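You operate a simulated robot arm through the tools that you are given. There is no shell and no other tool.

The job below is to be done with a simulated robot arm. You get a single attempt, and the scene is never put back.

TASK
Put things in order on the top of the sample bench. At the end: the brown cable clip box is on the beige tile sample board; the beige key fob (marked "Gate") from the top of the sample bench stands where the yellow cable cap stood; the beige wood block from the top of the sample bench stands where the brown cable clip box stood; the yellow cable cap from the top of the sample bench stands where the beige wood block stood; whatever was shut is shut again. Leave all else as you found it, and nothing knocked over. Set down upright: cable clip box.

Only the result counts: the job must be done as asked and must still hold three seconds after the hand-in. Knocking over, shifting, dropping, spilling or breaking anything else fails it. Lids that push on must go on centred and level and be pressed home; caps that screw on are set level and turned clockwise until they are tight.

THE ROBOT
A 6-joint arm with a two-finger gripper, fixed in place. Base frame: the origin is at the foot of the arm, x ahead of it, y to its left, z up; the work surface is at about z = 0. Lengths are in mm, angles in rad, forces in N, time in s.
With the tool pointing down near the work surface it reaches from about 180 to 480 mm from the base axis. Its first joint turns from -1.152 to 1.152 rad. Payload 1.76 kg.
Tool frame: the origin (TCP) lies between the finger pads and is the grasp point; the fingertips stand 29 mm ahead of it; z points along the fingers, y is the line along which they close. The gripper opens to 82 mm; its body begins 58 mm behind the TCP.
Orientation is told as [roll, pitch, yaw] about the base's x, y, z axes, in that order, counted from this pose: with the fingers straight down and closing along the base's y, the tool's x points along the base's -x, its y along +y and its z along -z.

THE INTERFACE
- The arm moves only by the tool move_arm. Its argument "commands" is one flat list of numbers, 7 for each row, row after row: the opening, from 0 (shut) to 1 (fully open), then the shift along the base's x, y, z in mm, then the turn, a rotation vector about the base's x, y, z in degrees. In form: [grip, dx, dy, dz, wx, wy, wz, grip, dx, dy, dz, wx, wy, wz, ...]. A call has 1 to 20 rows; each row is the pose to reach, as a shift and turn from the pose commanded when the call began. Each row takes 0.2 s and may step no farther than 50 mm and 0.15 rad from the row before; otherwise, or with a gripper value out of range, the whole call is refused. Where a pose cannot be reached the arm comes as near as it can. A force on the tool above 40 N (or 10 N above the force at the start of the call, whichever is more), or a blocked arm, ends the call early, and 0.2 s more pass. Each finger travels about 203.5 mm/s and halts on what it meets, pressing with about 34 N; the grip force reading is that of the motor and also rises with nothing between the fingers. The clock runs only during rows and for 0.2 s after the last one: add rows that repeat a pose to give the fingers time. It gives the time, the measured TCP pose, the force on the tool (base axes), the opening and the grip force at its end, in the units of the frame above (readings bear some noise), with the torque about the TCP (base axes, N m) and any sound that the robot's microphone picked up, and new pictures: "views" is both (left out), scene, wrist or none.
- Cameras (640 x 400 px; columns grow to the right, rows downward): "scene" is fixed at [62.5, 345.3, 412.3]; the picture's right is [-0.66, -0.75, 0.00], its down [-0.51, 0.45, -0.73] and it looks along [0.55, -0.48, -0.68] (base axes); focal length 214 px, centre (320, 200). "wrist" rides on the gripper at [79, 4, -90] in the tool frame; the picture's right is [-0.05, 1.00, 0.00], its down [-0.71, -0.04, -0.71] and it looks along [-0.71, -0.04, 0.71] (tool axes); focal length 256 px, centre (320, 200). There is no depth. A picture from a camera that has moved, and an enlarged one, comes with that camera's place and axes in the base frame and with its lens.
- inspect(camera, box): a new picture of the part [left, top, right, bottom] of that camera's present view, enlarged. No time passes.
- sign_off(): hands the job in; it is judged then, once.

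Places have to be worked out from the pictures, the camera data and where the tool is seen. Open the gripper and draw the arm clear of the work before you hand the job in, unless the task says otherwise.

The tools are called as a command line: name --argument value ..., lists and objects as JSON in quotes. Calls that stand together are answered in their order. move_arm: Moves the arm, as the interface text tells. Its arguments: {"type":"object","properties":{"commands":{"type":"array","items":{"type":"number"}},"views":{"type":"string","enum":["both","scene","wrist","none"]}},"required":["commands"]} The other tools are called the same way: inspect (camera, box) takes an enlarged picture of a part of a camera's view; sign_off () hands the job in.

At the start:

```text
time_s: 0.0
tool_pos: [294.4, -30.4, 288.0]
ee_rot: [0.0, 0.0, -0.001]
ft_force: [-0.3, -0.8, -0.5]
ft_torque: [0.03, 0.01, 0.01]
opening: 81.9
finger_force: 0.0
```

scene: 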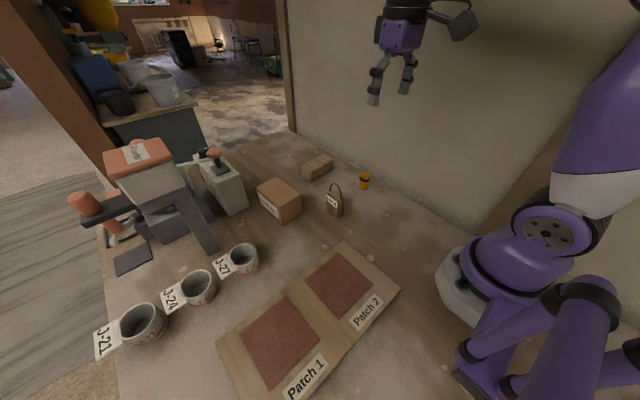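
wrist: 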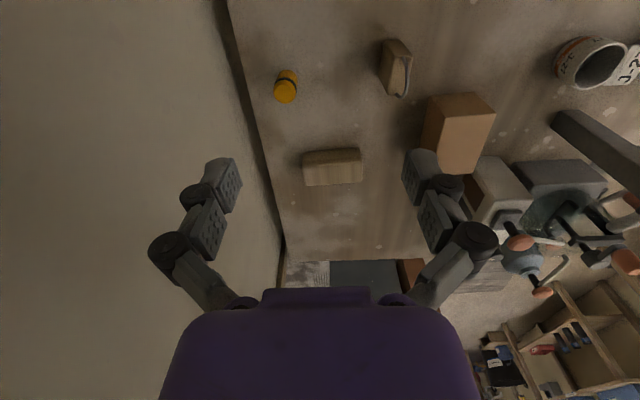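

I start by enlarging the views of the objects to identify and locate them before any motion.

inspect --camera "scene" --box '[230, 130, 420, 250]'

inspect --camera "scene" --box '[200, 230, 420, 400]'

inspect --camera "scene" --box '[60, 120, 280, 370]'

inspect --camera "wrist" --box '[240, 20, 520, 220]'

```text
3.33 times, centred on (325, 190) of scene
camera zoom: at [62.5, 345.3, 412.3], right [-0.66, -0.75, 0.0], down [-0.51, 0.45, -0.73], along [0.55, -0.48, -0.68], focal length 715 px, centre (303, 233)
```

zoom: 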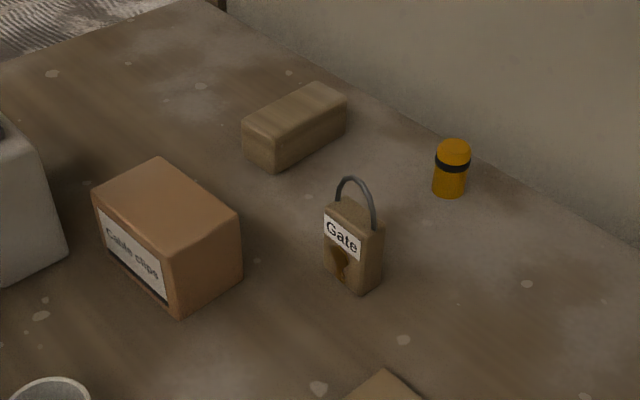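

```text
2.35 times, centred on (310, 315) of scene
camera zoom: at [62.5, 345.3, 412.3], right [-0.66, -0.75, 0.0], down [-0.51, 0.45, -0.73], along [0.55, -0.48, -0.68], focal length 505 px, centre (344, -71)
```

zoom: 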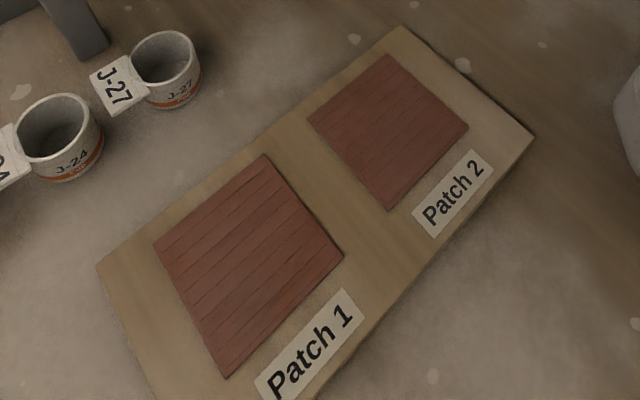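

```text
1.60 times, centred on (170, 245) of scene
camera zoom: at [62.5, 345.3, 412.3], right [-0.66, -0.75, 0.0], down [-0.51, 0.45, -0.73], along [0.55, -0.48, -0.68], focal length 343 px, centre (560, 128)
```

zoom: 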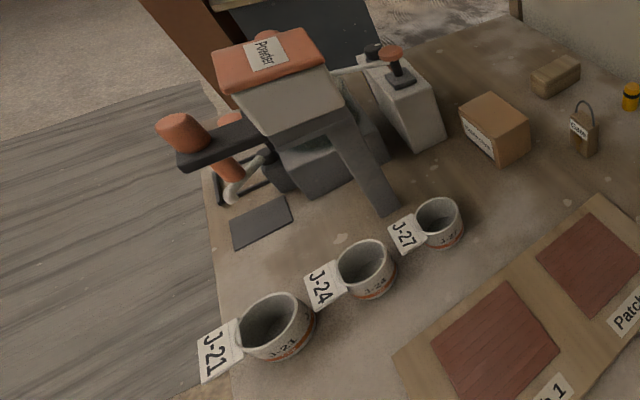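

```text
2.00 times, centred on (380, 120) of wrist
camera zoom: at [216.5, -27.6, 377.4], right [0.05, 1.0, 0.0], down [0.71, -0.04, 0.71], along [0.71, -0.04, -0.71], focal length 512 px, centre (200, 360)
```

zoom: 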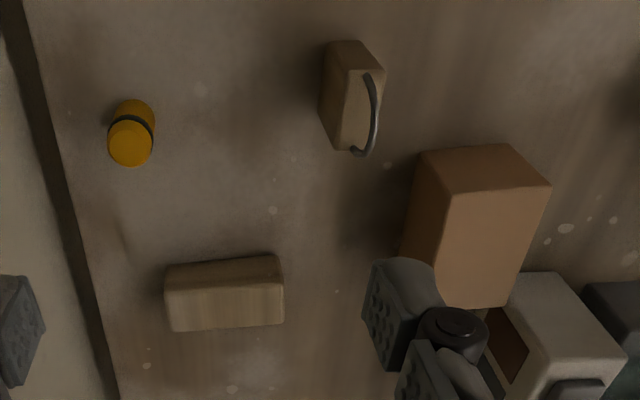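

The cap looks to be at about (347,-81), the fob about (336,51), the block about (495,-25), the clip box about (436,157), and the board around (176,255). I'll shift the arm sideways at height to get a second wrist viewpoint for triangulation.

move_arm --commands '[1, 0, 40, 0, 0, 0, 0, 1, 0, 80, 0, 0, 0, 0, 1, 0, 120, 0, 0, 0, 0, 1, 0, 150, 0, 0, 0, 0, 1, 0, 150, 0, 0, 0, 0]' --views "both"

```text
time_s: 1.2
tool_pos: [294.9, 119.2, 285.8]
ee_rot: [-0.001, 0.001, -0.001]
ft_force: [0.1, 0.2, -0.6]
ft_torque: [-0.02, 0.01, 0.01]
opening: 82.2
finger_force: 0.0
camera wrist: at [215.9, 122.4, 377.3], right [0.05, 1.0, 0.0], down [0.71, -0.04, 0.71], along [0.71, -0.04, -0.71], focal length 256 px, centre (320, 200)
```

scene: 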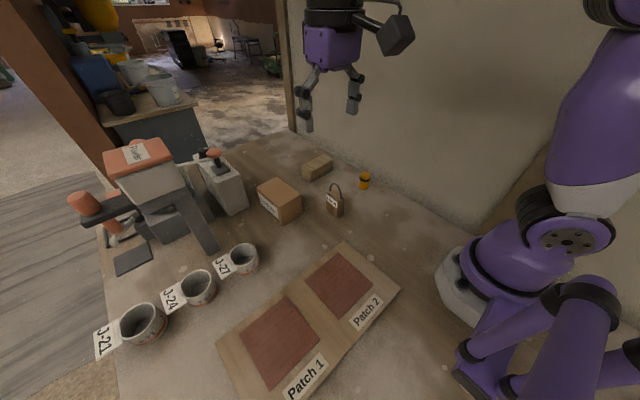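
wrist: 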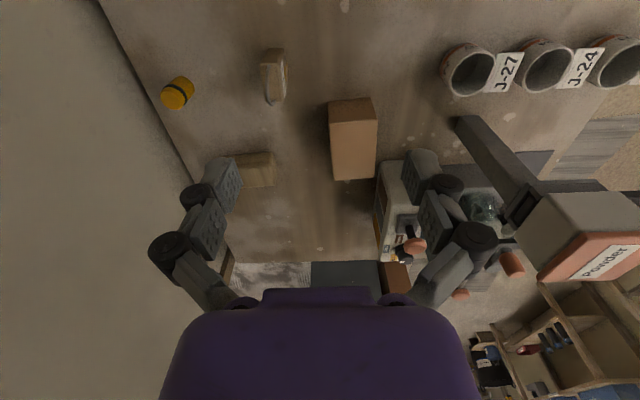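

The box is well centred now; I enlarge the wrist view to measure the box and fob.

inspect --camera "wrist" --box '[290, 70, 450, 220]'

inspect --camera "wrist" --box '[140, 30, 320, 150]'

```text
2.67 times, centred on (370, 145) of wrist
camera zoom: at [215.9, 122.4, 377.3], right [0.05, 1.0, 0.0], down [0.71, -0.04, 0.71], along [0.71, -0.04, -0.71], focal length 683 px, centre (187, 347)
```

zoom: 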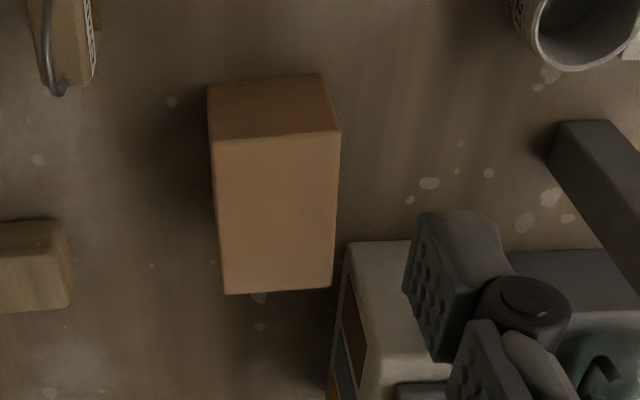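

```text
3.33 times, centred on (230, 90) of wrist
camera zoom: at [215.9, 122.4, 377.3], right [0.05, 1.0, 0.0], down [0.71, -0.04, 0.71], along [0.71, -0.04, -0.71], focal length 853 px, centre (620, 567)
```

zoom: 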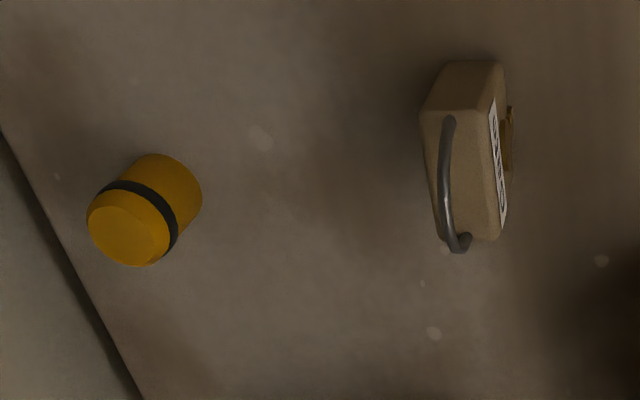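

The box measures about 102 x 64 x 62 mm, centred near (435,160) and turned about 3°. I check the grey device beside it and the board more closely before planning the grasp.

inspect --camera "scene" --box '[180, 130, 310, 230]'

inspect --camera "wrist" --box '[340, 140, 480, 260]'

inspect --camera "scene" --box '[290, 20, 430, 140]'

```text
4.00 times, centred on (245, 180) of scene
camera zoom: at [62.5, 345.3, 412.3], right [-0.66, -0.75, 0.0], down [-0.51, 0.45, -0.73], along [0.55, -0.48, -0.68], focal length 858 px, centre (620, 280)
```

zoom: 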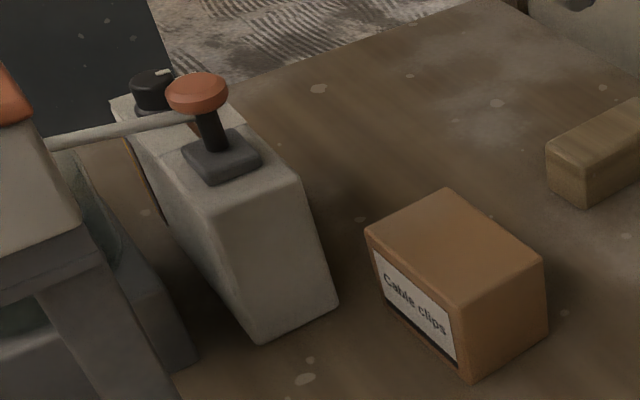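

```text
3.33 times, centred on (410, 200) of wrist
camera zoom: at [215.9, 122.4, 377.3], right [0.05, 1.0, 0.0], down [0.71, -0.04, 0.71], along [0.71, -0.04, -0.71], focal length 853 px, centre (20, 200)
```

zoom: 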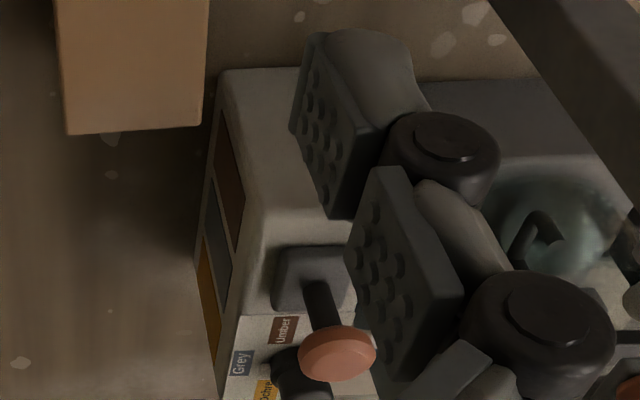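

```text
3.33 times, centred on (360, 80) of scene
camera zoom: at [62.5, 345.3, 412.3], right [-0.66, -0.75, 0.0], down [-0.51, 0.45, -0.73], along [0.55, -0.48, -0.68], focal length 715 px, centre (187, 600)
```

zoom: 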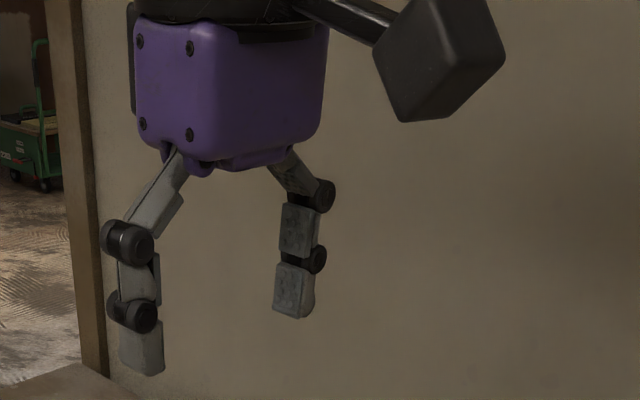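

The fingertips show only about 10 mm ahead of the TCP when fully open, so they extend as they close. I now move above the clip box at a safe height, turned 3.3° to match it.

move_arm --commands '[1, 28, 8, -21, 0, 0, 1, 1, 56, 16, -42, 0, 0, 2, 1, 84, 24, -63, 0, 0, 3, 1, 112, 32, -84, 0, 0, 3.3, 1, 140, 41, -106, 0, 0, 3.3, 1, 140, 41, -106, 0, 0, 3.3]' --views "both"

```text
time_s: 2.6
tool_pos: [422.7, 156.6, 180.4]
ee_rot: [-0.003, 0.003, 0.058]
ft_force: [-0.8, -0.2, -0.3]
ft_torque: [-0.02, 0.01, 0.0]
opening: 81.8
finger_force: 0.1
out of reach, approached as far as the arm can: row 5, 6
camera wrist: at [344.5, 155.3, 271.0], right [0.0, 1.0, 0.0], down [0.71, 0.0, 0.71], along [0.71, 0.0, -0.71], focal length 256 px, centre (320, 200)
```

scene: 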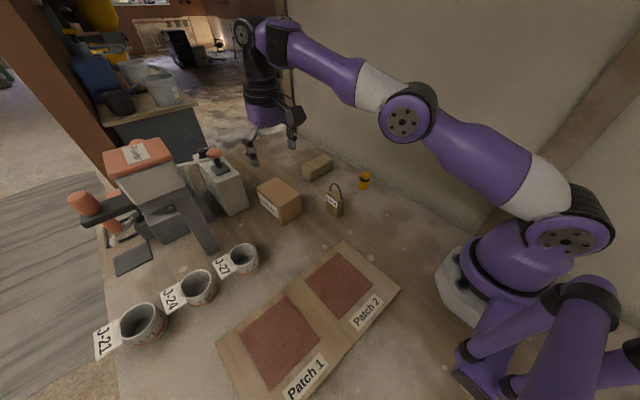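
wrist: 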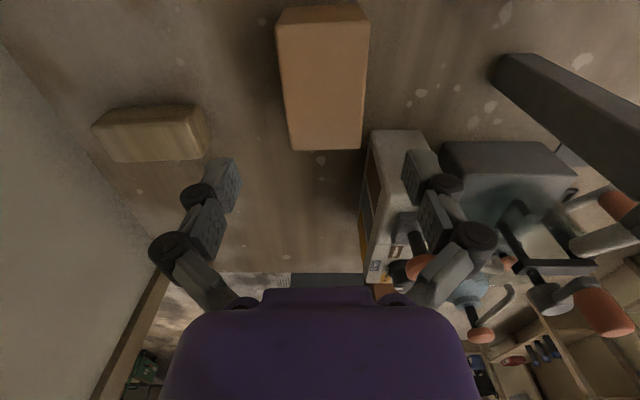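

The vertical-tool reach at this height ends about 451 mm out, so I must go out lower down. Let me enlarge this view to measure both the box and the wood block better.

inspect --camera "wrist" --box '[60, 80, 260, 200]'

inspect --camera "wrist" --box '[250, 0, 450, 170]'

```text
3.20 times, centred on (160, 140) of wrist
camera zoom: at [344.5, 155.3, 271.0], right [0.0, 1.0, 0.0], down [0.71, 0.0, 0.71], along [0.71, 0.0, -0.71], focal length 819 px, centre (832, 392)
```

zoom: 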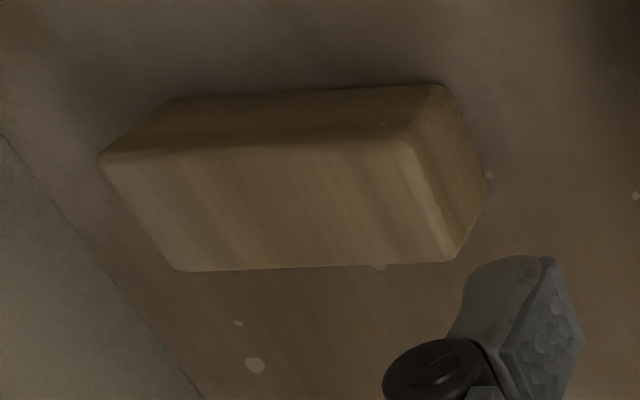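

```text
2.35 times, centred on (350, 85) of wrist
camera zoom: at [344.5, 155.3, 271.0], right [0.0, 1.0, 0.0], down [0.71, 0.0, 0.71], along [0.71, 0.0, -0.71], focal length 602 px, centre (249, 471)
```

zoom: 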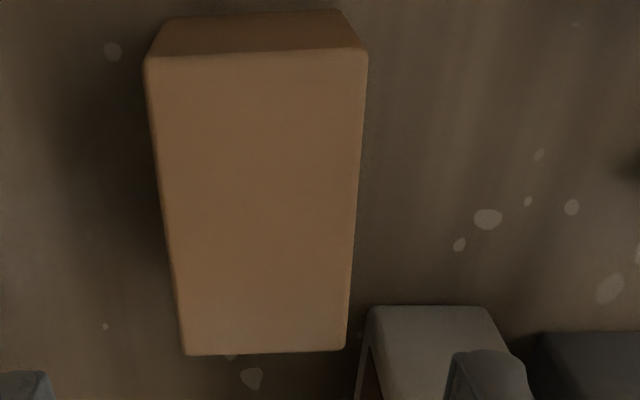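

The box centre comes out consistently at (434,160), yaw 3°, height 62; the block is about 97 x 43 x 40 mm, centred at (493,-23), yaw 3°. I lower to z≈120, still above the box, to regain reach and see how the commanded pose is counted.

move_arm --commands '[1, 0, 0, -30, 0, 0, 0, 1, 0, 0, -60, 0, 0, 0, 1, 0, 0, -60, 0, 0, 0]' --views "both"

```text
time_s: 3.4
tool_pos: [423.7, 158.3, 122.3]
ee_rot: [0.0, 0.0, 0.058]
ft_force: [1.2, -0.3, 0.6]
ft_torque: [0.0, 0.02, 0.02]
opening: 81.9
finger_force: 0.1
camera wrist: at [345.1, 156.0, 212.1], right [0.0, 1.0, 0.0], down [0.71, 0.0, 0.71], along [0.71, 0.0, -0.71], focal length 256 px, centre (320, 200)
```

scene: 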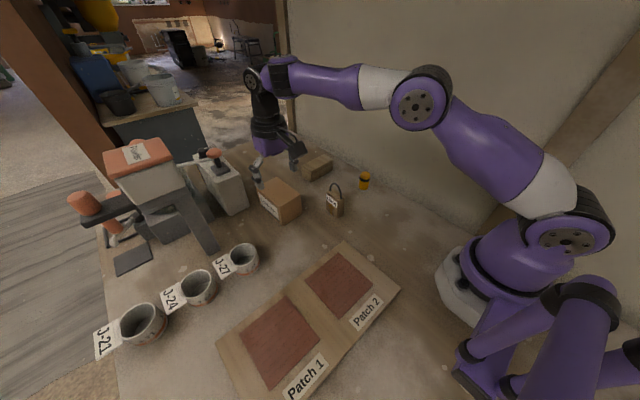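
wrist: 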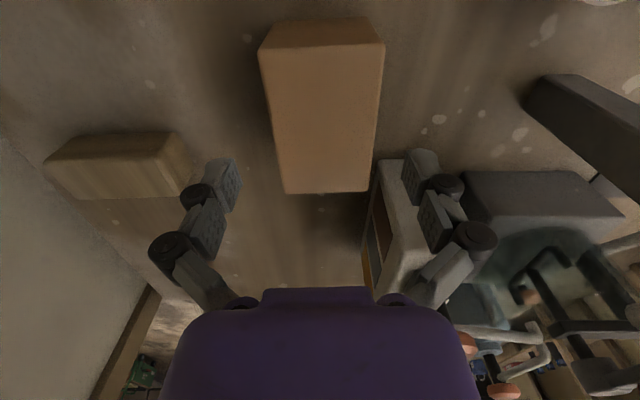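

The clip box sits centred between the fingers. I step out to (434,160) and descend so the open fingers straddle the box at TCP z≈37.

move_arm --commands '[1, 10.5, 2, -5, 0, 0, 0, 1, 10.5, 2, -30, 0, 0, 0, 1, 10.5, 2, -55, 0, 0, 0, 1, 10.5, 2, -75, 0, 0, 0, 1, 10.5, 2, -85, 0, 0, 0, 1, 10.5, 2, -85, 0, 0, 0]' --views "both"

```text
time_s: 4.8
tool_pos: [434.2, 159.7, 35.6]
ee_rot: [0.0, -0.001, 0.057]
ft_force: [0.1, 0.4, -0.1]
ft_torque: [0.01, 0.01, 0.01]
opening: 81.9
finger_force: 0.0
camera wrist: at [355.2, 157.6, 127.1], right [0.0, 1.0, 0.0], down [0.71, 0.0, 0.71], along [0.71, 0.0, -0.71], focal length 256 px, centre (320, 200)
```

scene: 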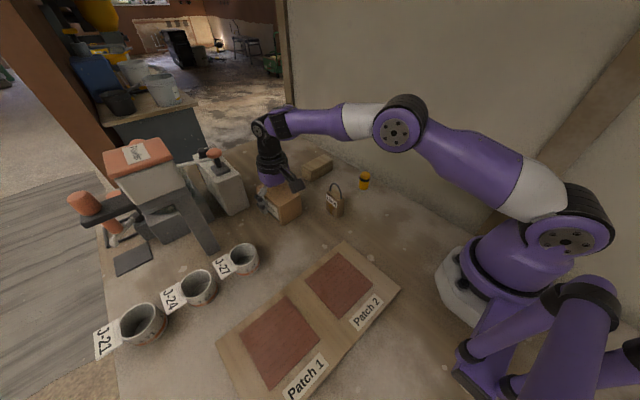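
wrist: 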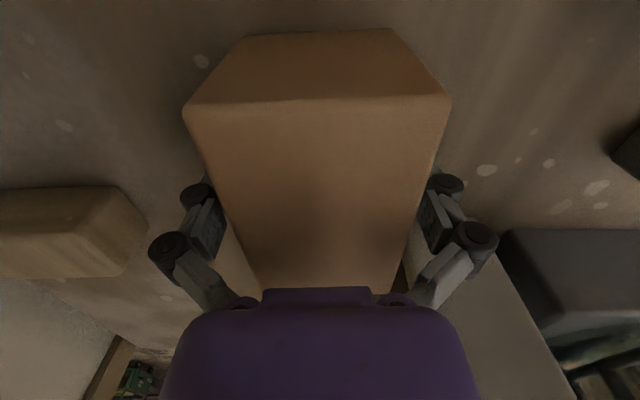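

The box stands centred between the fingers with no contact force. I close the gripper on it.

move_arm --commands '[0, 0, 0, 0, 0, 0, 0, 0, 0, 0, 0, 0, 0, 0, 0, 0, 0, 0, 0, 0, 0, 0, 0, 0, 0, 0, 0, 0]' --views "both"

```text
time_s: 5.8
tool_pos: [433.3, 160.4, 37.6]
ee_rot: [-0.001, -0.001, 0.057]
ft_force: [0.8, 2.6, 9.6]
ft_torque: [-0.21, -0.18, -0.02]
opening: 64.4
finger_force: 34.1
camera wrist: at [355.4, 157.7, 127.7], right [0.0, 1.0, 0.0], down [0.71, 0.0, 0.71], along [0.71, 0.0, -0.71], focal length 256 px, centre (320, 200)
```

scene: 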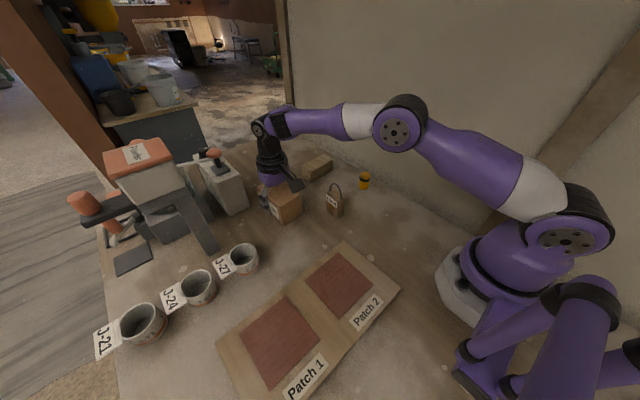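
wrist: 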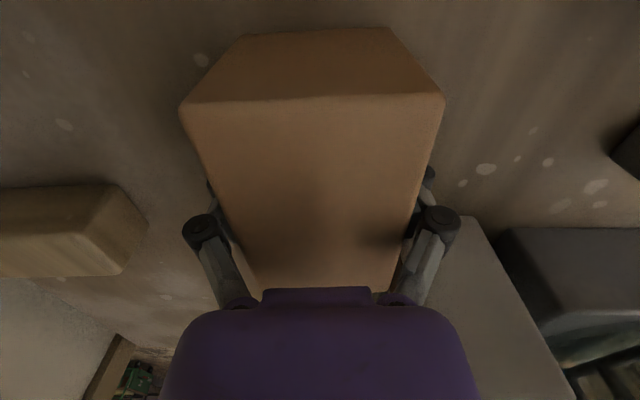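

The box is gripped (opening 64.4 mm matches its width). I lift it straight up 70 mm and check that it hangs level.

move_arm --commands '[0, 0, 0, 10, 0, 0, 0, 0, 0, 0, 30, 0, 0, 0, 0, 0, 0, 55, 0, 0, 0, 0, 0, 0, 70, 0, 0, 0, 0, 0, 0, 70, 0, 0, 0]' --views "both"

```text
time_s: 7.0
tool_pos: [434.5, 156.9, 107.8]
ee_rot: [-0.003, -0.001, 0.058]
ft_force: [-0.6, -0.1, -3.0]
ft_torque: [0.01, -0.01, 0.0]
opening: 64.3
finger_force: 34.8
camera wrist: at [355.9, 155.6, 198.4], right [0.0, 1.0, 0.0], down [0.71, 0.0, 0.71], along [0.71, 0.0, -0.71], focal length 256 px, centre (320, 200)
```

scene: 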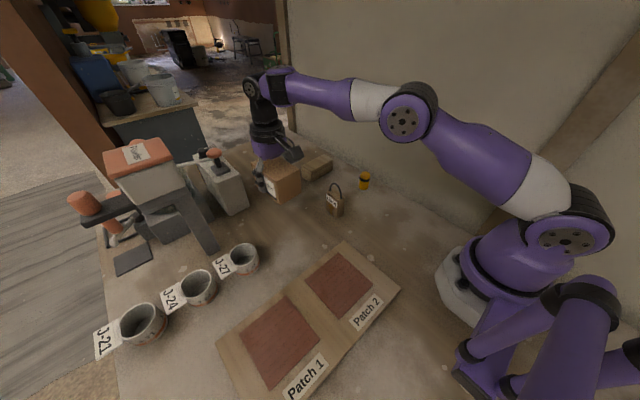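
wrist: 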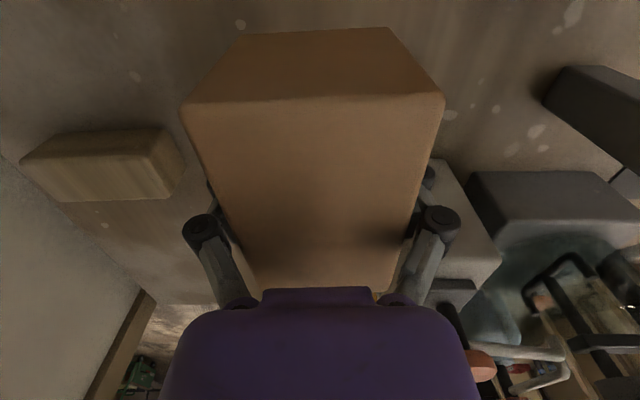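

The box hangs level, weighing about 0.3 kg. I carry it at this height to above Patch 2 of the board, near (186,188).

move_arm --commands '[0, -30, 4, 0, 0, 0, 0, 0, -70, 8, 0, 0, 0, 0, 0, -112, 13, 0, 0, 0, 0, 0, -154, 18, 0, 0, 0, 0, 0, -196, 22, 0, 0, 0, 0, 0, -230, 26, 0, 0, 0, 0, 0, -248, 28, 0, 0, 0, 0, 0, -248, 28, 0, 0, 0, 0]' --views "both"

```text
time_s: 8.8
tool_pos: [185.9, 186.9, 106.5]
ee_rot: [-0.002, 0.0, 0.058]
ft_force: [0.3, 0.8, -1.5]
ft_torque: [0.0, -0.04, 0.01]
opening: 64.4
finger_force: 33.9
camera wrist: at [106.8, 185.9, 197.4], right [0.0, 1.0, 0.0], down [0.71, 0.0, 0.71], along [0.71, 0.0, -0.71], focal length 256 px, centre (320, 200)
```

scene: 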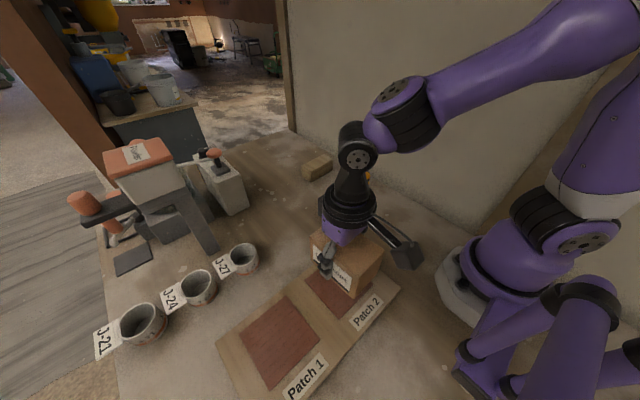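
wrist: 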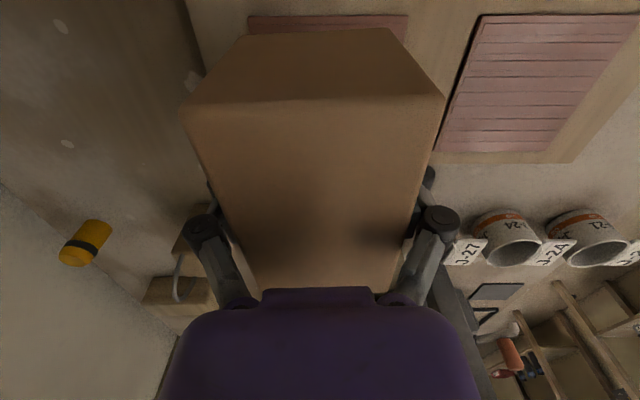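

The box is over Patch 2 with the board edges well outside it. I lower it to a little above the board surface.

move_arm --commands '[0, 0, 3, -20, 0, 0, 0, 0, 0, 3, -35, 0, 0, 0, 0, 0, 3, -46, 0, 0, 0, 0, 0, 3, -52, 0, 0, 0, 0, 0, 3, -52, 0, 0, 0]' --views "both"

inspect --camera "scene" --box '[260, 200, 420, 320]'

```text
time_s: 10.0
tool_pos: [186.8, 190.5, 54.9]
ee_rot: [-0.001, -0.001, 0.057]
ft_force: [0.9, -0.8, -2.8]
ft_torque: [-0.02, -0.02, 0.0]
opening: 64.5
finger_force: 33.8
camera wrist: at [108.0, 188.7, 145.2], right [0.0, 1.0, 0.0], down [0.71, 0.0, 0.71], along [0.71, 0.0, -0.71], focal length 256 px, centre (320, 200)
```

scene: 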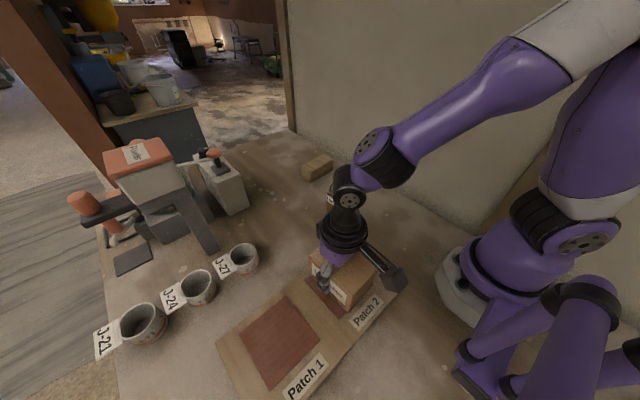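
wrist: 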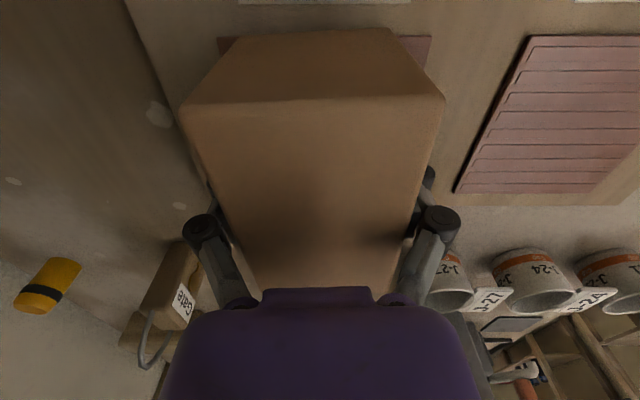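

```text
3.33 times, centred on (340, 260) of scene
camera zoom: at [62.5, 345.3, 412.3], right [-0.66, -0.75, 0.0], down [-0.51, 0.45, -0.73], along [0.55, -0.48, -0.68], focal length 715 px, centre (253, 0)
```

zoom: 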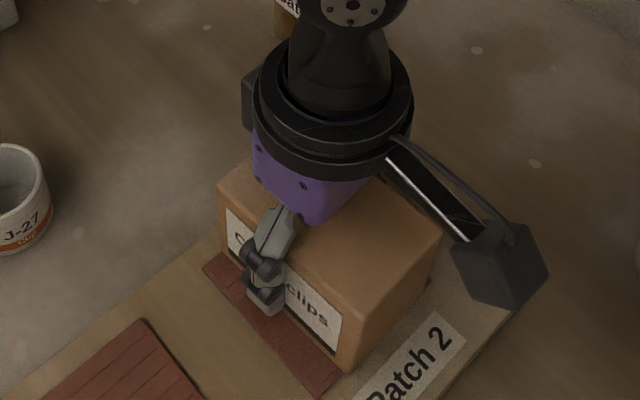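

The box is a few millimetres above the board with no contact yet. I creep down in small steps watching the force.

move_arm --commands '[0, 0, 0, -2, 0, 0, 0, 0, 0, 0, -4, 0, 0, 0, 0, 0, 0, -5, 0, 0, 0, 0, 0, 0, -6, 0, 0, 0]' --views "none"

```text
time_s: 11.0
tool_pos: [188.4, 190.7, 48.8]
ee_rot: [0.001, -0.004, 0.057]
ft_force: [3.2, 4.0, 26.0]
ft_torque: [-0.01, 0.02, -0.07]
opening: 65.0
finger_force: 33.9
```

Contact felt (26 N) at TCP z≈49. I ease up about a millimetre and then open the fingers.

move_arm --commands '[0, 0, 0, 0.8, 0, 0, 0, 0, 0, 0, 0.8, 0, 0, 0]' --views "none"

```text
time_s: 11.6
tool_pos: [186.4, 189.9, 48.7]
ee_rot: [0.0, 0.0, 0.058]
ft_force: [4.2, 2.3, 11.6]
ft_torque: [0.56, -0.76, 0.03]
opening: 64.3
finger_force: 34.3
```

Force has fallen to about 12 N; I ease up another half millimetre and open fully.

move_arm --commands '[0, 0, 0, 0.5, 0, 0, 0, 0, 0, 0, 0.5, 0, 0, 0, 0.85, 0, 0, 0.5, 0, 0, 0, 1, 0, 0, 0.5, 0, 0, 0, 1, 0, 0, 0.5, 0, 0, 0]' --views "both"

inspect --camera "scene" --box '[260, 200, 420, 320]'

```text
time_s: 12.8
tool_pos: [186.4, 189.4, 50.6]
ee_rot: [-0.002, -0.001, 0.057]
ft_force: [0.1, -0.6, -0.5]
ft_torque: [-0.03, 0.0, 0.0]
opening: 82.0
finger_force: 0.0
camera wrist: at [107.6, 188.0, 140.3], right [0.0, 1.0, 0.0], down [0.71, 0.0, 0.71], along [0.71, 0.0, -0.71], focal length 256 px, centre (320, 200)
```

scene: 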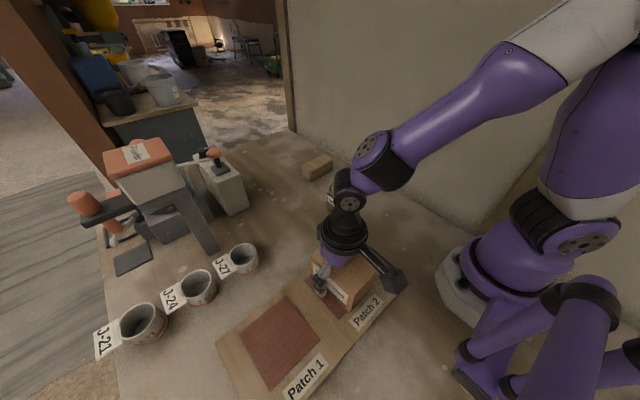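
wrist: 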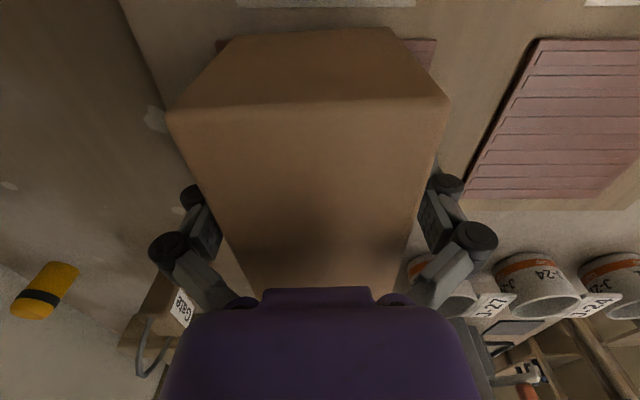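

```text
3.33 times, centred on (340, 260) of scene
camera zoom: at [62.5, 345.3, 412.3], right [-0.66, -0.75, 0.0], down [-0.51, 0.45, -0.73], along [0.55, -0.48, -0.68], focal length 715 px, centre (253, 0)
```

zoom: 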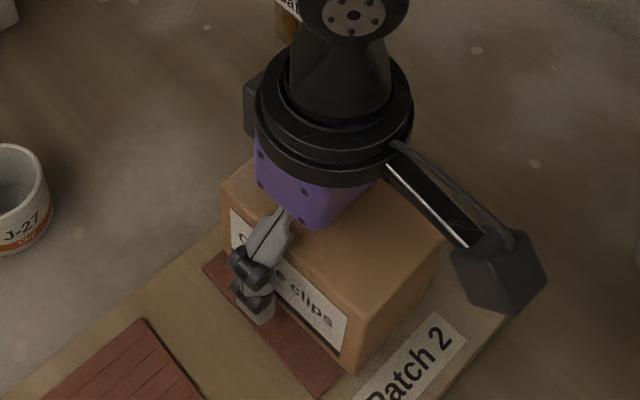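

The box stands free on the board and the fingers are off it. I rise straight up, then swing over to the wood block while turning the gripper about -90° so that it will close across the block's 43 mm width.

move_arm --commands '[1, 0, 0, 20, 0, 0, 0, 1, 0, 0, 60, 0, 0, 0, 1, 0, 0, 100, 0, 0, 0, 1, 23.1, -19.3, 100, 0, 0, -8.2, 1, 46.2, -38.6, 100, 0, 0, -16.4, 1, 69.3, -57.9, 100, 0, 0, -24.6, 1, 92.4, -77.2, 100, 0, 0, -32.8, 1, 115.5, -96.5, 100, 0, 0, -41, 1, 138.6, -115.8, 100, 0, 0, -49.2, 1, 161.7, -135.1, 100, 0, 0, -57.4, 1, 184.8, -154.4, 100, 0, 0, -65.6, 1, 207.9, -173.7, 100, 0, 0, -73.8, 1, 231, -193, 100, 0, 0, -82, 1, 254, -212.5, 100, 0, 0, -90.2, 1, 254, -212.5, 100, 0, 0, -90.2]' --views "both"

inspect --camera "scene" --box '[200, 200, 420, 400]'

```text
time_s: 16.0
tool_pos: [441.0, -22.9, 149.6]
ee_rot: [-0.001, -0.001, -1.518]
ft_force: [0.8, -0.1, -0.6]
ft_torque: [-0.02, 0.0, 0.0]
opening: 81.8
finger_force: 0.1
camera wrist: at [442.0, 55.8, 240.1], right [1.0, 0.0, 0.0], down [0.0, -0.71, 0.71], along [0.0, -0.71, -0.71], focal length 256 px, centre (320, 200)
```

scene: 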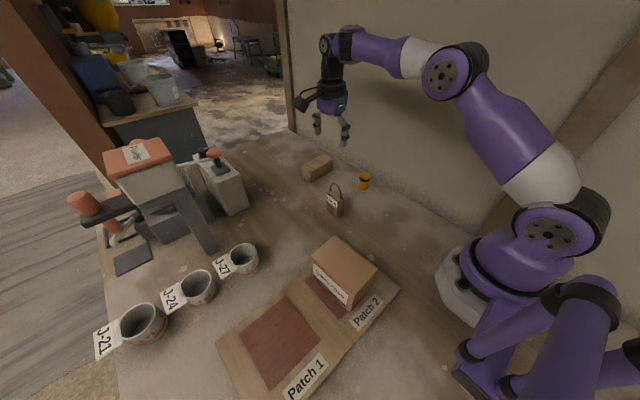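
wrist: 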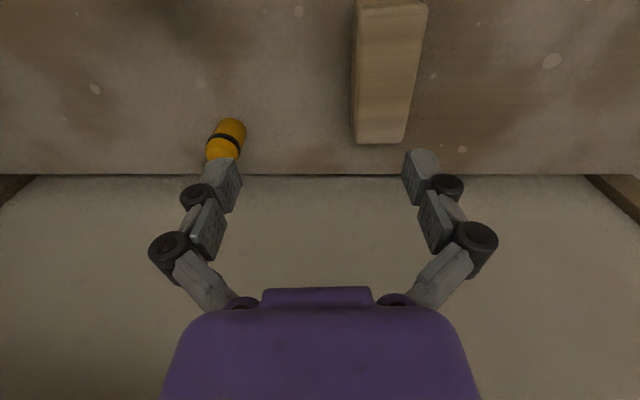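

```text
2.00 times, centred on (310, 300) of scene
camera zoom: at [62.5, 345.3, 412.3], right [-0.66, -0.75, 0.0], down [-0.51, 0.45, -0.73], along [0.55, -0.48, -0.68], focal length 429 px, centre (340, 0)
```

zoom: 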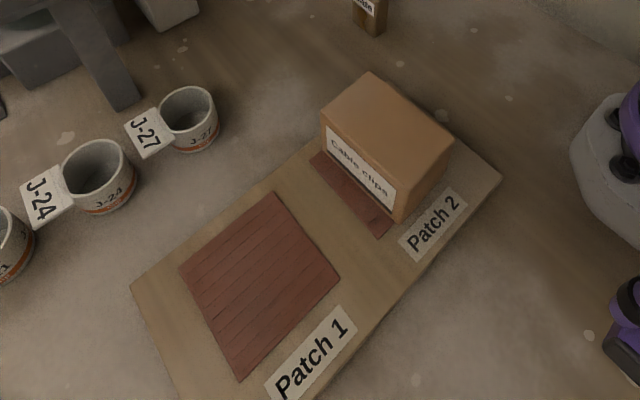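

The clip box stands upright on the board. I enlarge the wrist view to measure the block and cap from this new angle.

inspect --camera "wrist" --box '[320, 0, 480, 160]'

inspect --camera "wrist" --box '[170, 90, 290, 190]'

```text
2.50 times, centred on (400, 80) of wrist
camera zoom: at [442.0, 55.8, 240.1], right [1.0, 0.0, 0.0], down [0.0, -0.71, 0.71], along [0.0, -0.71, -0.71], focal length 640 px, centre (120, 500)
```

zoom: 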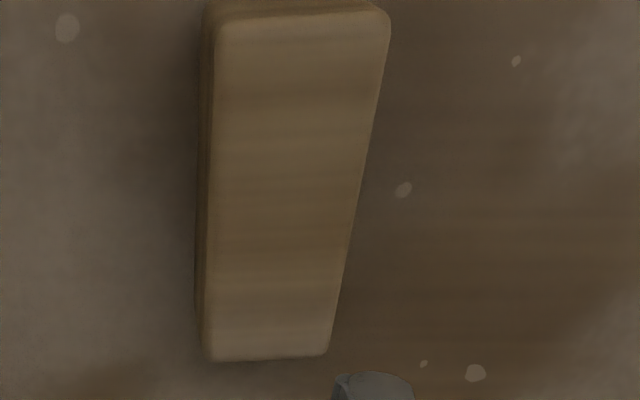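

```text
4.00 times, centred on (230, 140) of wrist
camera zoom: at [442.0, 55.8, 240.1], right [1.0, 0.0, 0.0], down [0.0, -0.71, 0.71], along [0.0, -0.71, -0.71], focal length 1024 px, centre (680, 440)
```

zoom: 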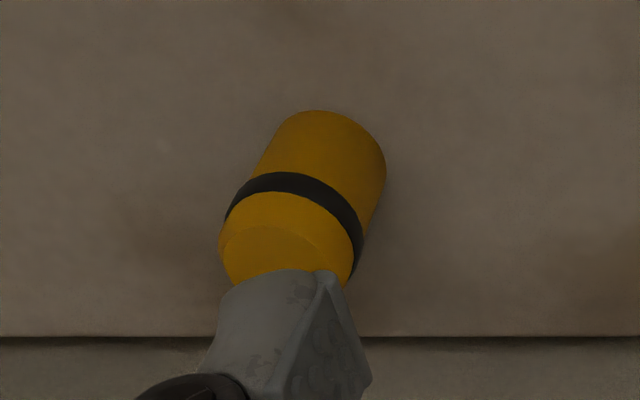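

The block centre is now confirmed at about (492,-22), yaw about 4°, with its far face at x≈513. I lower to z≈75 above it and reach outward to learn how far the vertical tool goes.

move_arm --commands '[1, 12, 0.7, -30, 0, 0, 1, 1, 28, 0.7, -60, 0, 0, 1, 1, 36, 0.7, -75, 0, 0, 1, 1, 48, 0.7, -75, 0, 0, 1, 1, 48, 0.7, -75, 0, 0, 1]' --views "both"

```text
time_s: 17.2
tool_pos: [477.2, -23.5, 74.2]
ee_rot: [0.0, 0.002, -1.498]
ft_force: [0.1, 0.0, -0.1]
ft_torque: [-0.01, -0.02, -0.02]
opening: 82.1
finger_force: 0.1
out of reach, approached as far as the arm can: row 4, 5
camera wrist: at [476.9, 55.0, 163.8], right [1.0, 0.02, 0.0], down [0.01, -0.71, 0.71], along [0.01, -0.71, -0.71], focal length 256 px, centre (320, 200)
```

scene: 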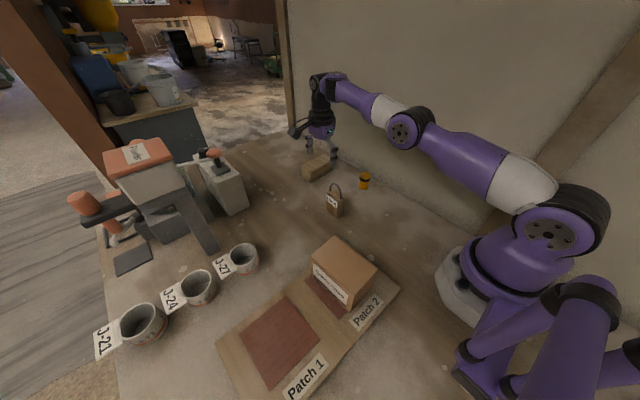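
wrist: 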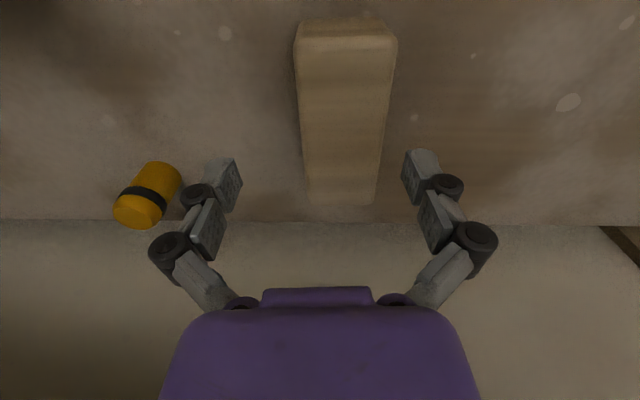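

The arm reaches x≈477 at z≈74, leaving the far finger about 5 mm beyond the block's far face. I descend carefully around the block.

move_arm --commands '[1, 0.3, 0.5, -12, 0, 0, 0, 1, 0.8, 0.5, -24, 0, 0, 0, 1, 1.2, 0.5, -34, 0, 0, 0, 1, 1.5, 0.5, -40, 0, 0, 0, 1, 1.5, 0.5, -40, 0, 0, 0]' --views "both"

```text
time_s: 18.4
tool_pos: [478.0, -21.9, 34.7]
ee_rot: [-0.001, 0.0, -1.499]
ft_force: [-1.5, 0.1, -0.3]
ft_torque: [0.0, 0.02, 0.0]
opening: 82.1
finger_force: 0.0
camera wrist: at [477.5, 56.3, 124.5], right [1.0, 0.02, 0.0], down [0.01, -0.71, 0.71], along [0.01, -0.71, -0.71], focal length 256 px, centre (320, 200)
```

scene: 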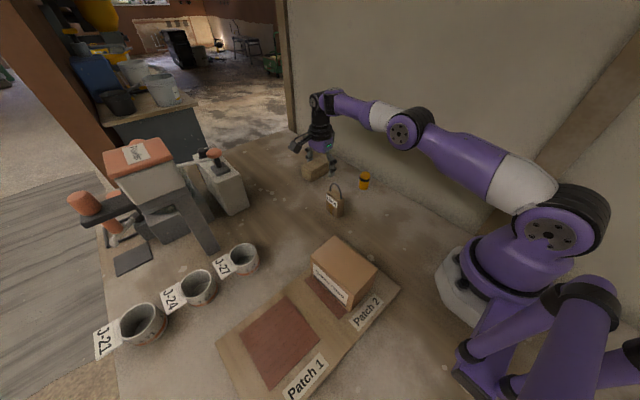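
wrist: 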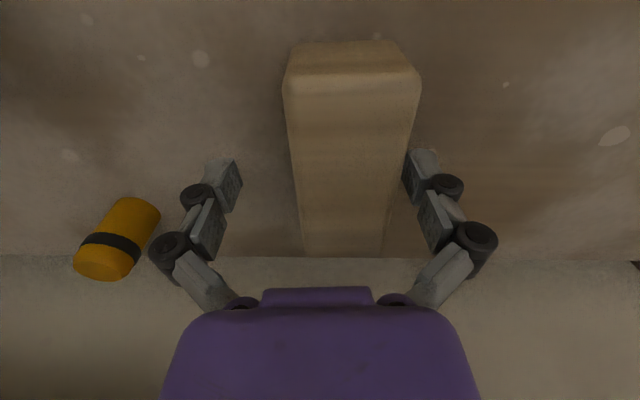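

The block lies between the fingers, 14 mm off centre toward the far finger, as planned. I close gradually so the far finger draws it gently until both pads grip.

move_arm --commands '[0.92, 0, 0, 0, 0, 0, 0, 0.84, 0, 0, 0, 0, 0, 0, 0.77, 0, 0, 0, 0, 0, 0, 0.7, 0, 0, 0, 0, 0, 0, 0.63, 0, 0, 0, 0, 0, 0, 0.57, 0, 0, 0, 0, 0, 0, 0.5, 0, 0, 0, 0, 0, 0, 0, 0, 0, 0, 0, 0, 0, 0, 0, 0, 0, 0, 0, 0]' --views "both"

```text
time_s: 20.4
tool_pos: [478.5, -20.8, 34.4]
ee_rot: [0.0, -0.001, -1.498]
ft_force: [-1.7, -0.2, 3.2]
ft_torque: [-0.01, 0.0, 0.06]
opening: 44.1
finger_force: 34.0
camera wrist: at [477.5, 56.3, 124.7], right [1.0, 0.02, 0.0], down [0.01, -0.71, 0.71], along [0.01, -0.71, -0.71], focal length 256 px, centre (320, 200)
```

scene: 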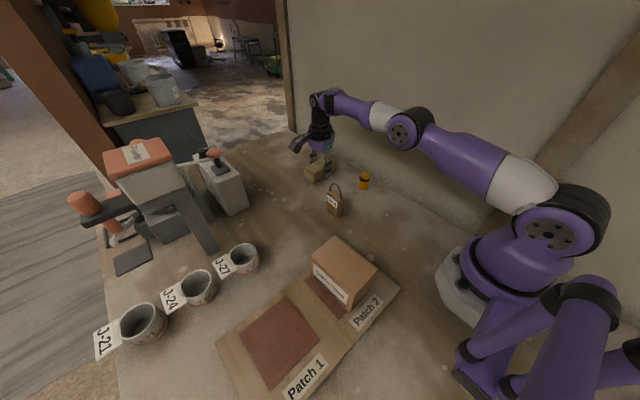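
wrist: 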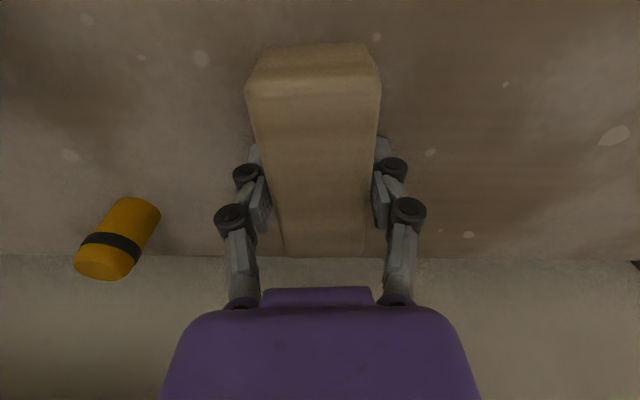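

The block is gripped squarely at 44 mm. I lift it and carry it toward the box's old place at (434,160), turning it about 89° on the way so its length lies along the box's former footprint.

move_arm --commands '[0, 0, 0, 8, 0, 0, 0, 0, -3, 0, 25, 0, 0, 0, 0, -8, 0, 50, 0, 0, 0, 0, -12, 0, 70, 0, 0, 0, 0, -15, 16.6, 70, 0, 0, 8.1, 0, -18, 33.2, 70, 0, 0, 16.2, 0, -21, 49.8, 70, 0, 0, 24.3, 0, -24, 66.4, 70, 0, 0, 32.4, 0, -27, 83, 70, 0, 0, 40.5, 0, -30, 99.6, 70, 0, 0, 48.6, 0, -33, 116.2, 70, 0, 0, 56.7, 0, -36, 132.8, 70, 0, 0, 64.8, 0, -39, 149.4, 70, 0, 0, 72.9, 0, -42, 166, 70, 0, 0, 81, 0, -45, 182, 70, 0, 0, 89, 0, -45, 182, 70, 0, 0, 89]' --views "both"

```text
time_s: 23.8
tool_pos: [431.8, 159.8, 104.4]
ee_rot: [-0.001, -0.001, 0.056]
ft_force: [0.0, -0.6, -0.4]
ft_torque: [-0.03, -0.02, 0.02]
opening: 44.4
finger_force: 34.0
camera wrist: at [354.0, 158.8, 194.0], right [0.0, 1.0, 0.0], down [0.71, 0.0, 0.71], along [0.71, 0.0, -0.71], focal length 256 px, centre (320, 200)
```

scene: 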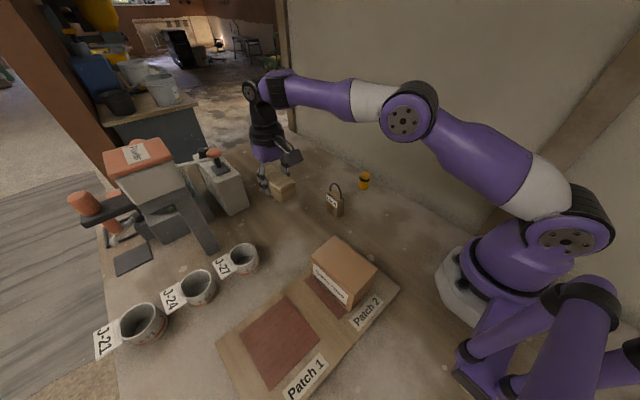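
wrist: 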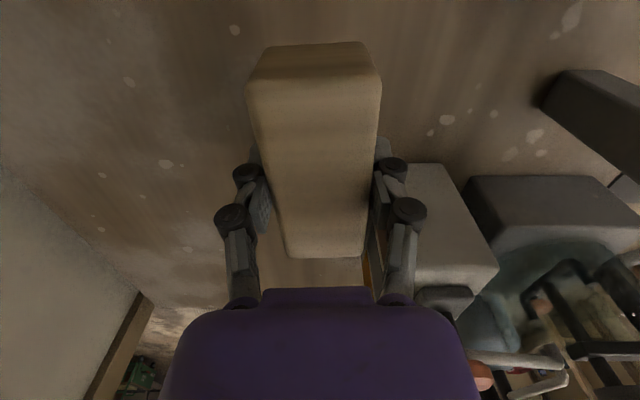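

The block hangs straight with its centre at about (435,160). I lower it to just above the table.

move_arm --commands '[0, -1, 0, -20, 0, 0, 0, 0, -1, 0, -42, 0, 0, 0, 0, -1, 0, -58, 0, 0, 0, 0, -1, 0, -65, 0, 0, 0, 0, -1, 0, -67, 0, 0, 0, 0, -1, 0, -68.5, 0, 0, 0, 0, -1, 0, -69.5, 0, 0, 0]' --views "none"

```text
time_s: 25.4
tool_pos: [432.0, 159.9, 34.6]
ee_rot: [0.001, 0.001, 0.054]
ft_force: [-3.4, -1.6, 9.4]
ft_torque: [-0.01, 0.33, 0.07]
opening: 44.1
finger_force: 33.7
```

Light contact (about 9 N) at TCP z≈35, the same height as at pickup, so the block is down. I open the fingers.

move_arm --commands '[0.6, 0, 0, 0.3, 0, 0, 0, 0.75, 0, 0, 0.3, 0, 0, 0, 1, 0, 0, 0.3, 0, 0, 0, 1, 0, 0, 0.3, 0, 0, 0]' --views "both"

```text
time_s: 26.4
tool_pos: [432.5, 159.1, 34.9]
ee_rot: [0.0, 0.0, 0.054]
ft_force: [0.0, -0.2, -0.1]
ft_torque: [0.02, 0.03, 0.04]
opening: 82.0
finger_force: 0.0
camera wrist: at [353.3, 158.6, 124.6], right [0.0, 1.0, 0.0], down [0.71, 0.0, 0.71], along [0.71, 0.0, -0.71], focal length 256 px, centre (320, 200)
```

scene: 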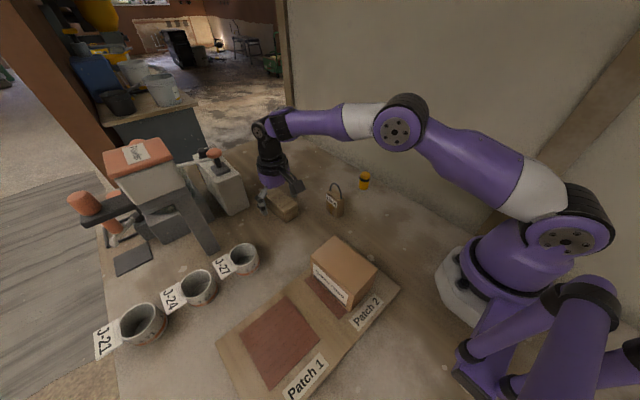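
wrist: 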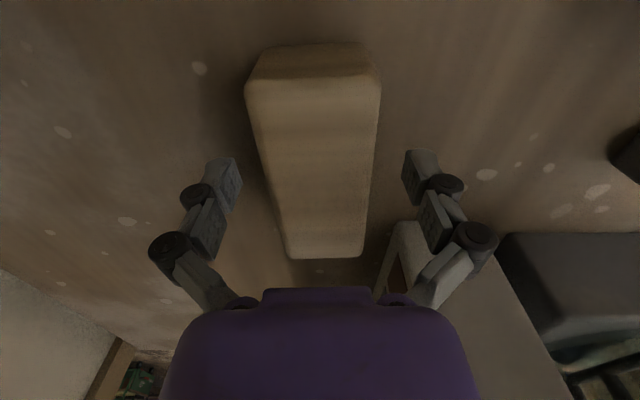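

The block now rests at about (436,160), in the box's old footprint. Next I rise and go over to the yellow cap, partly closing the gripper because of the wall at y≈-140, and leaning the tool 7° outward about its closing axis (needed later to reach x≈492).

move_arm --commands '[1, 0, 0, 20, 0, 0, 0, 1, 0, 0, 50, 0, 0, 0, 1, -8, -8, 80, 0, -1, -0.5, 0.8, -20, -45, 105, 0, -2, -1, 0.62, -34, -85, 105, 0, -3.5, -1.5, 0.62, -48, -125, 105, 0, -5, -2, 0.62, -62, -165, 105, 0, -6, -2.5, 0.62, -78, -205, 105, 0, -7, -3, 0.62, -92, -238, 105, 0, -7, -3, 0.62, -92, -238, 105, 0, -7, -3]' --views "both"

inspect --camera "wrist" --box '[220, 50, 420, 250]'

inspect --camera "scene" --box '[230, 130, 420, 250]'

```text
time_s: 28.6
tool_pos: [340.6, -76.0, 139.1]
ee_rot: [-0.007, -0.121, 0.003]
ft_force: [-0.1, 0.0, 0.4]
ft_torque: [-0.02, 0.02, 0.0]
opening: 50.7
finger_force: 0.0
camera wrist: at [251.9, -73.2, 219.7], right [0.05, 1.0, 0.0], down [0.61, -0.03, 0.79], along [0.79, -0.04, -0.62], focal length 256 px, centre (320, 200)
```

scene: 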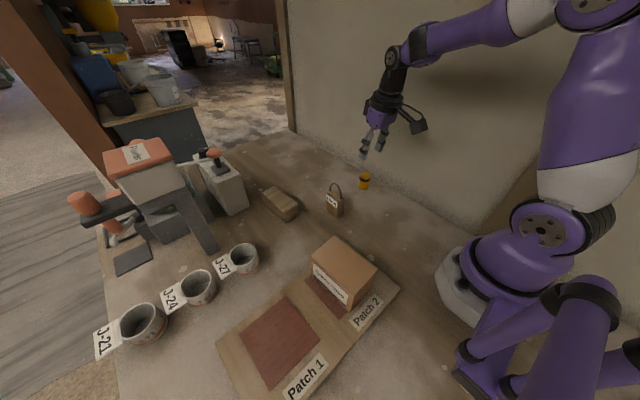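
wrist: 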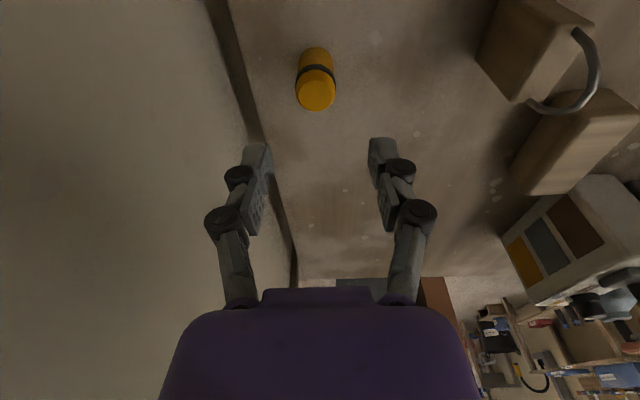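

```text
2.00 times, centred on (320, 150) of wrist
camera zoom: at [251.9, -73.2, 219.7], right [0.05, 1.0, 0.0], down [0.61, -0.03, 0.79], along [0.79, -0.04, -0.62], focal length 512 px, centre (320, 300)
```

zoom: 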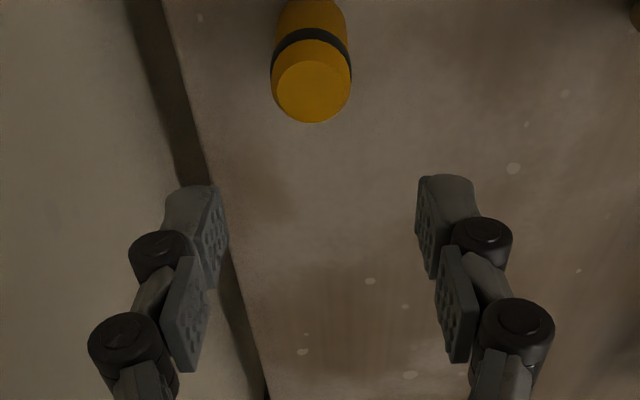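

```text
3.33 times, centred on (325, 190) of scene
camera zoom: at [62.5, 345.3, 412.3], right [-0.66, -0.75, 0.0], down [-0.51, 0.45, -0.73], along [0.55, -0.48, -0.68], focal length 715 px, centre (303, 233)
```

zoom: 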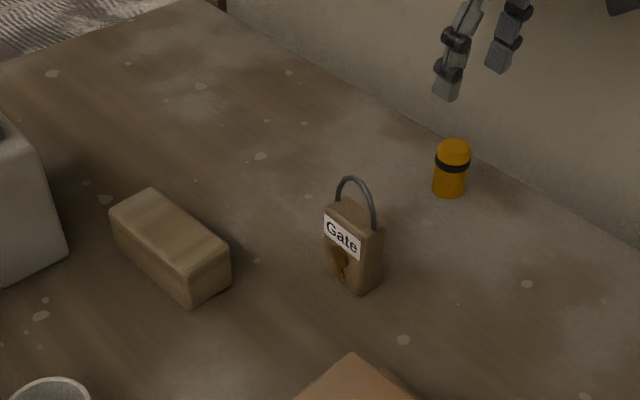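

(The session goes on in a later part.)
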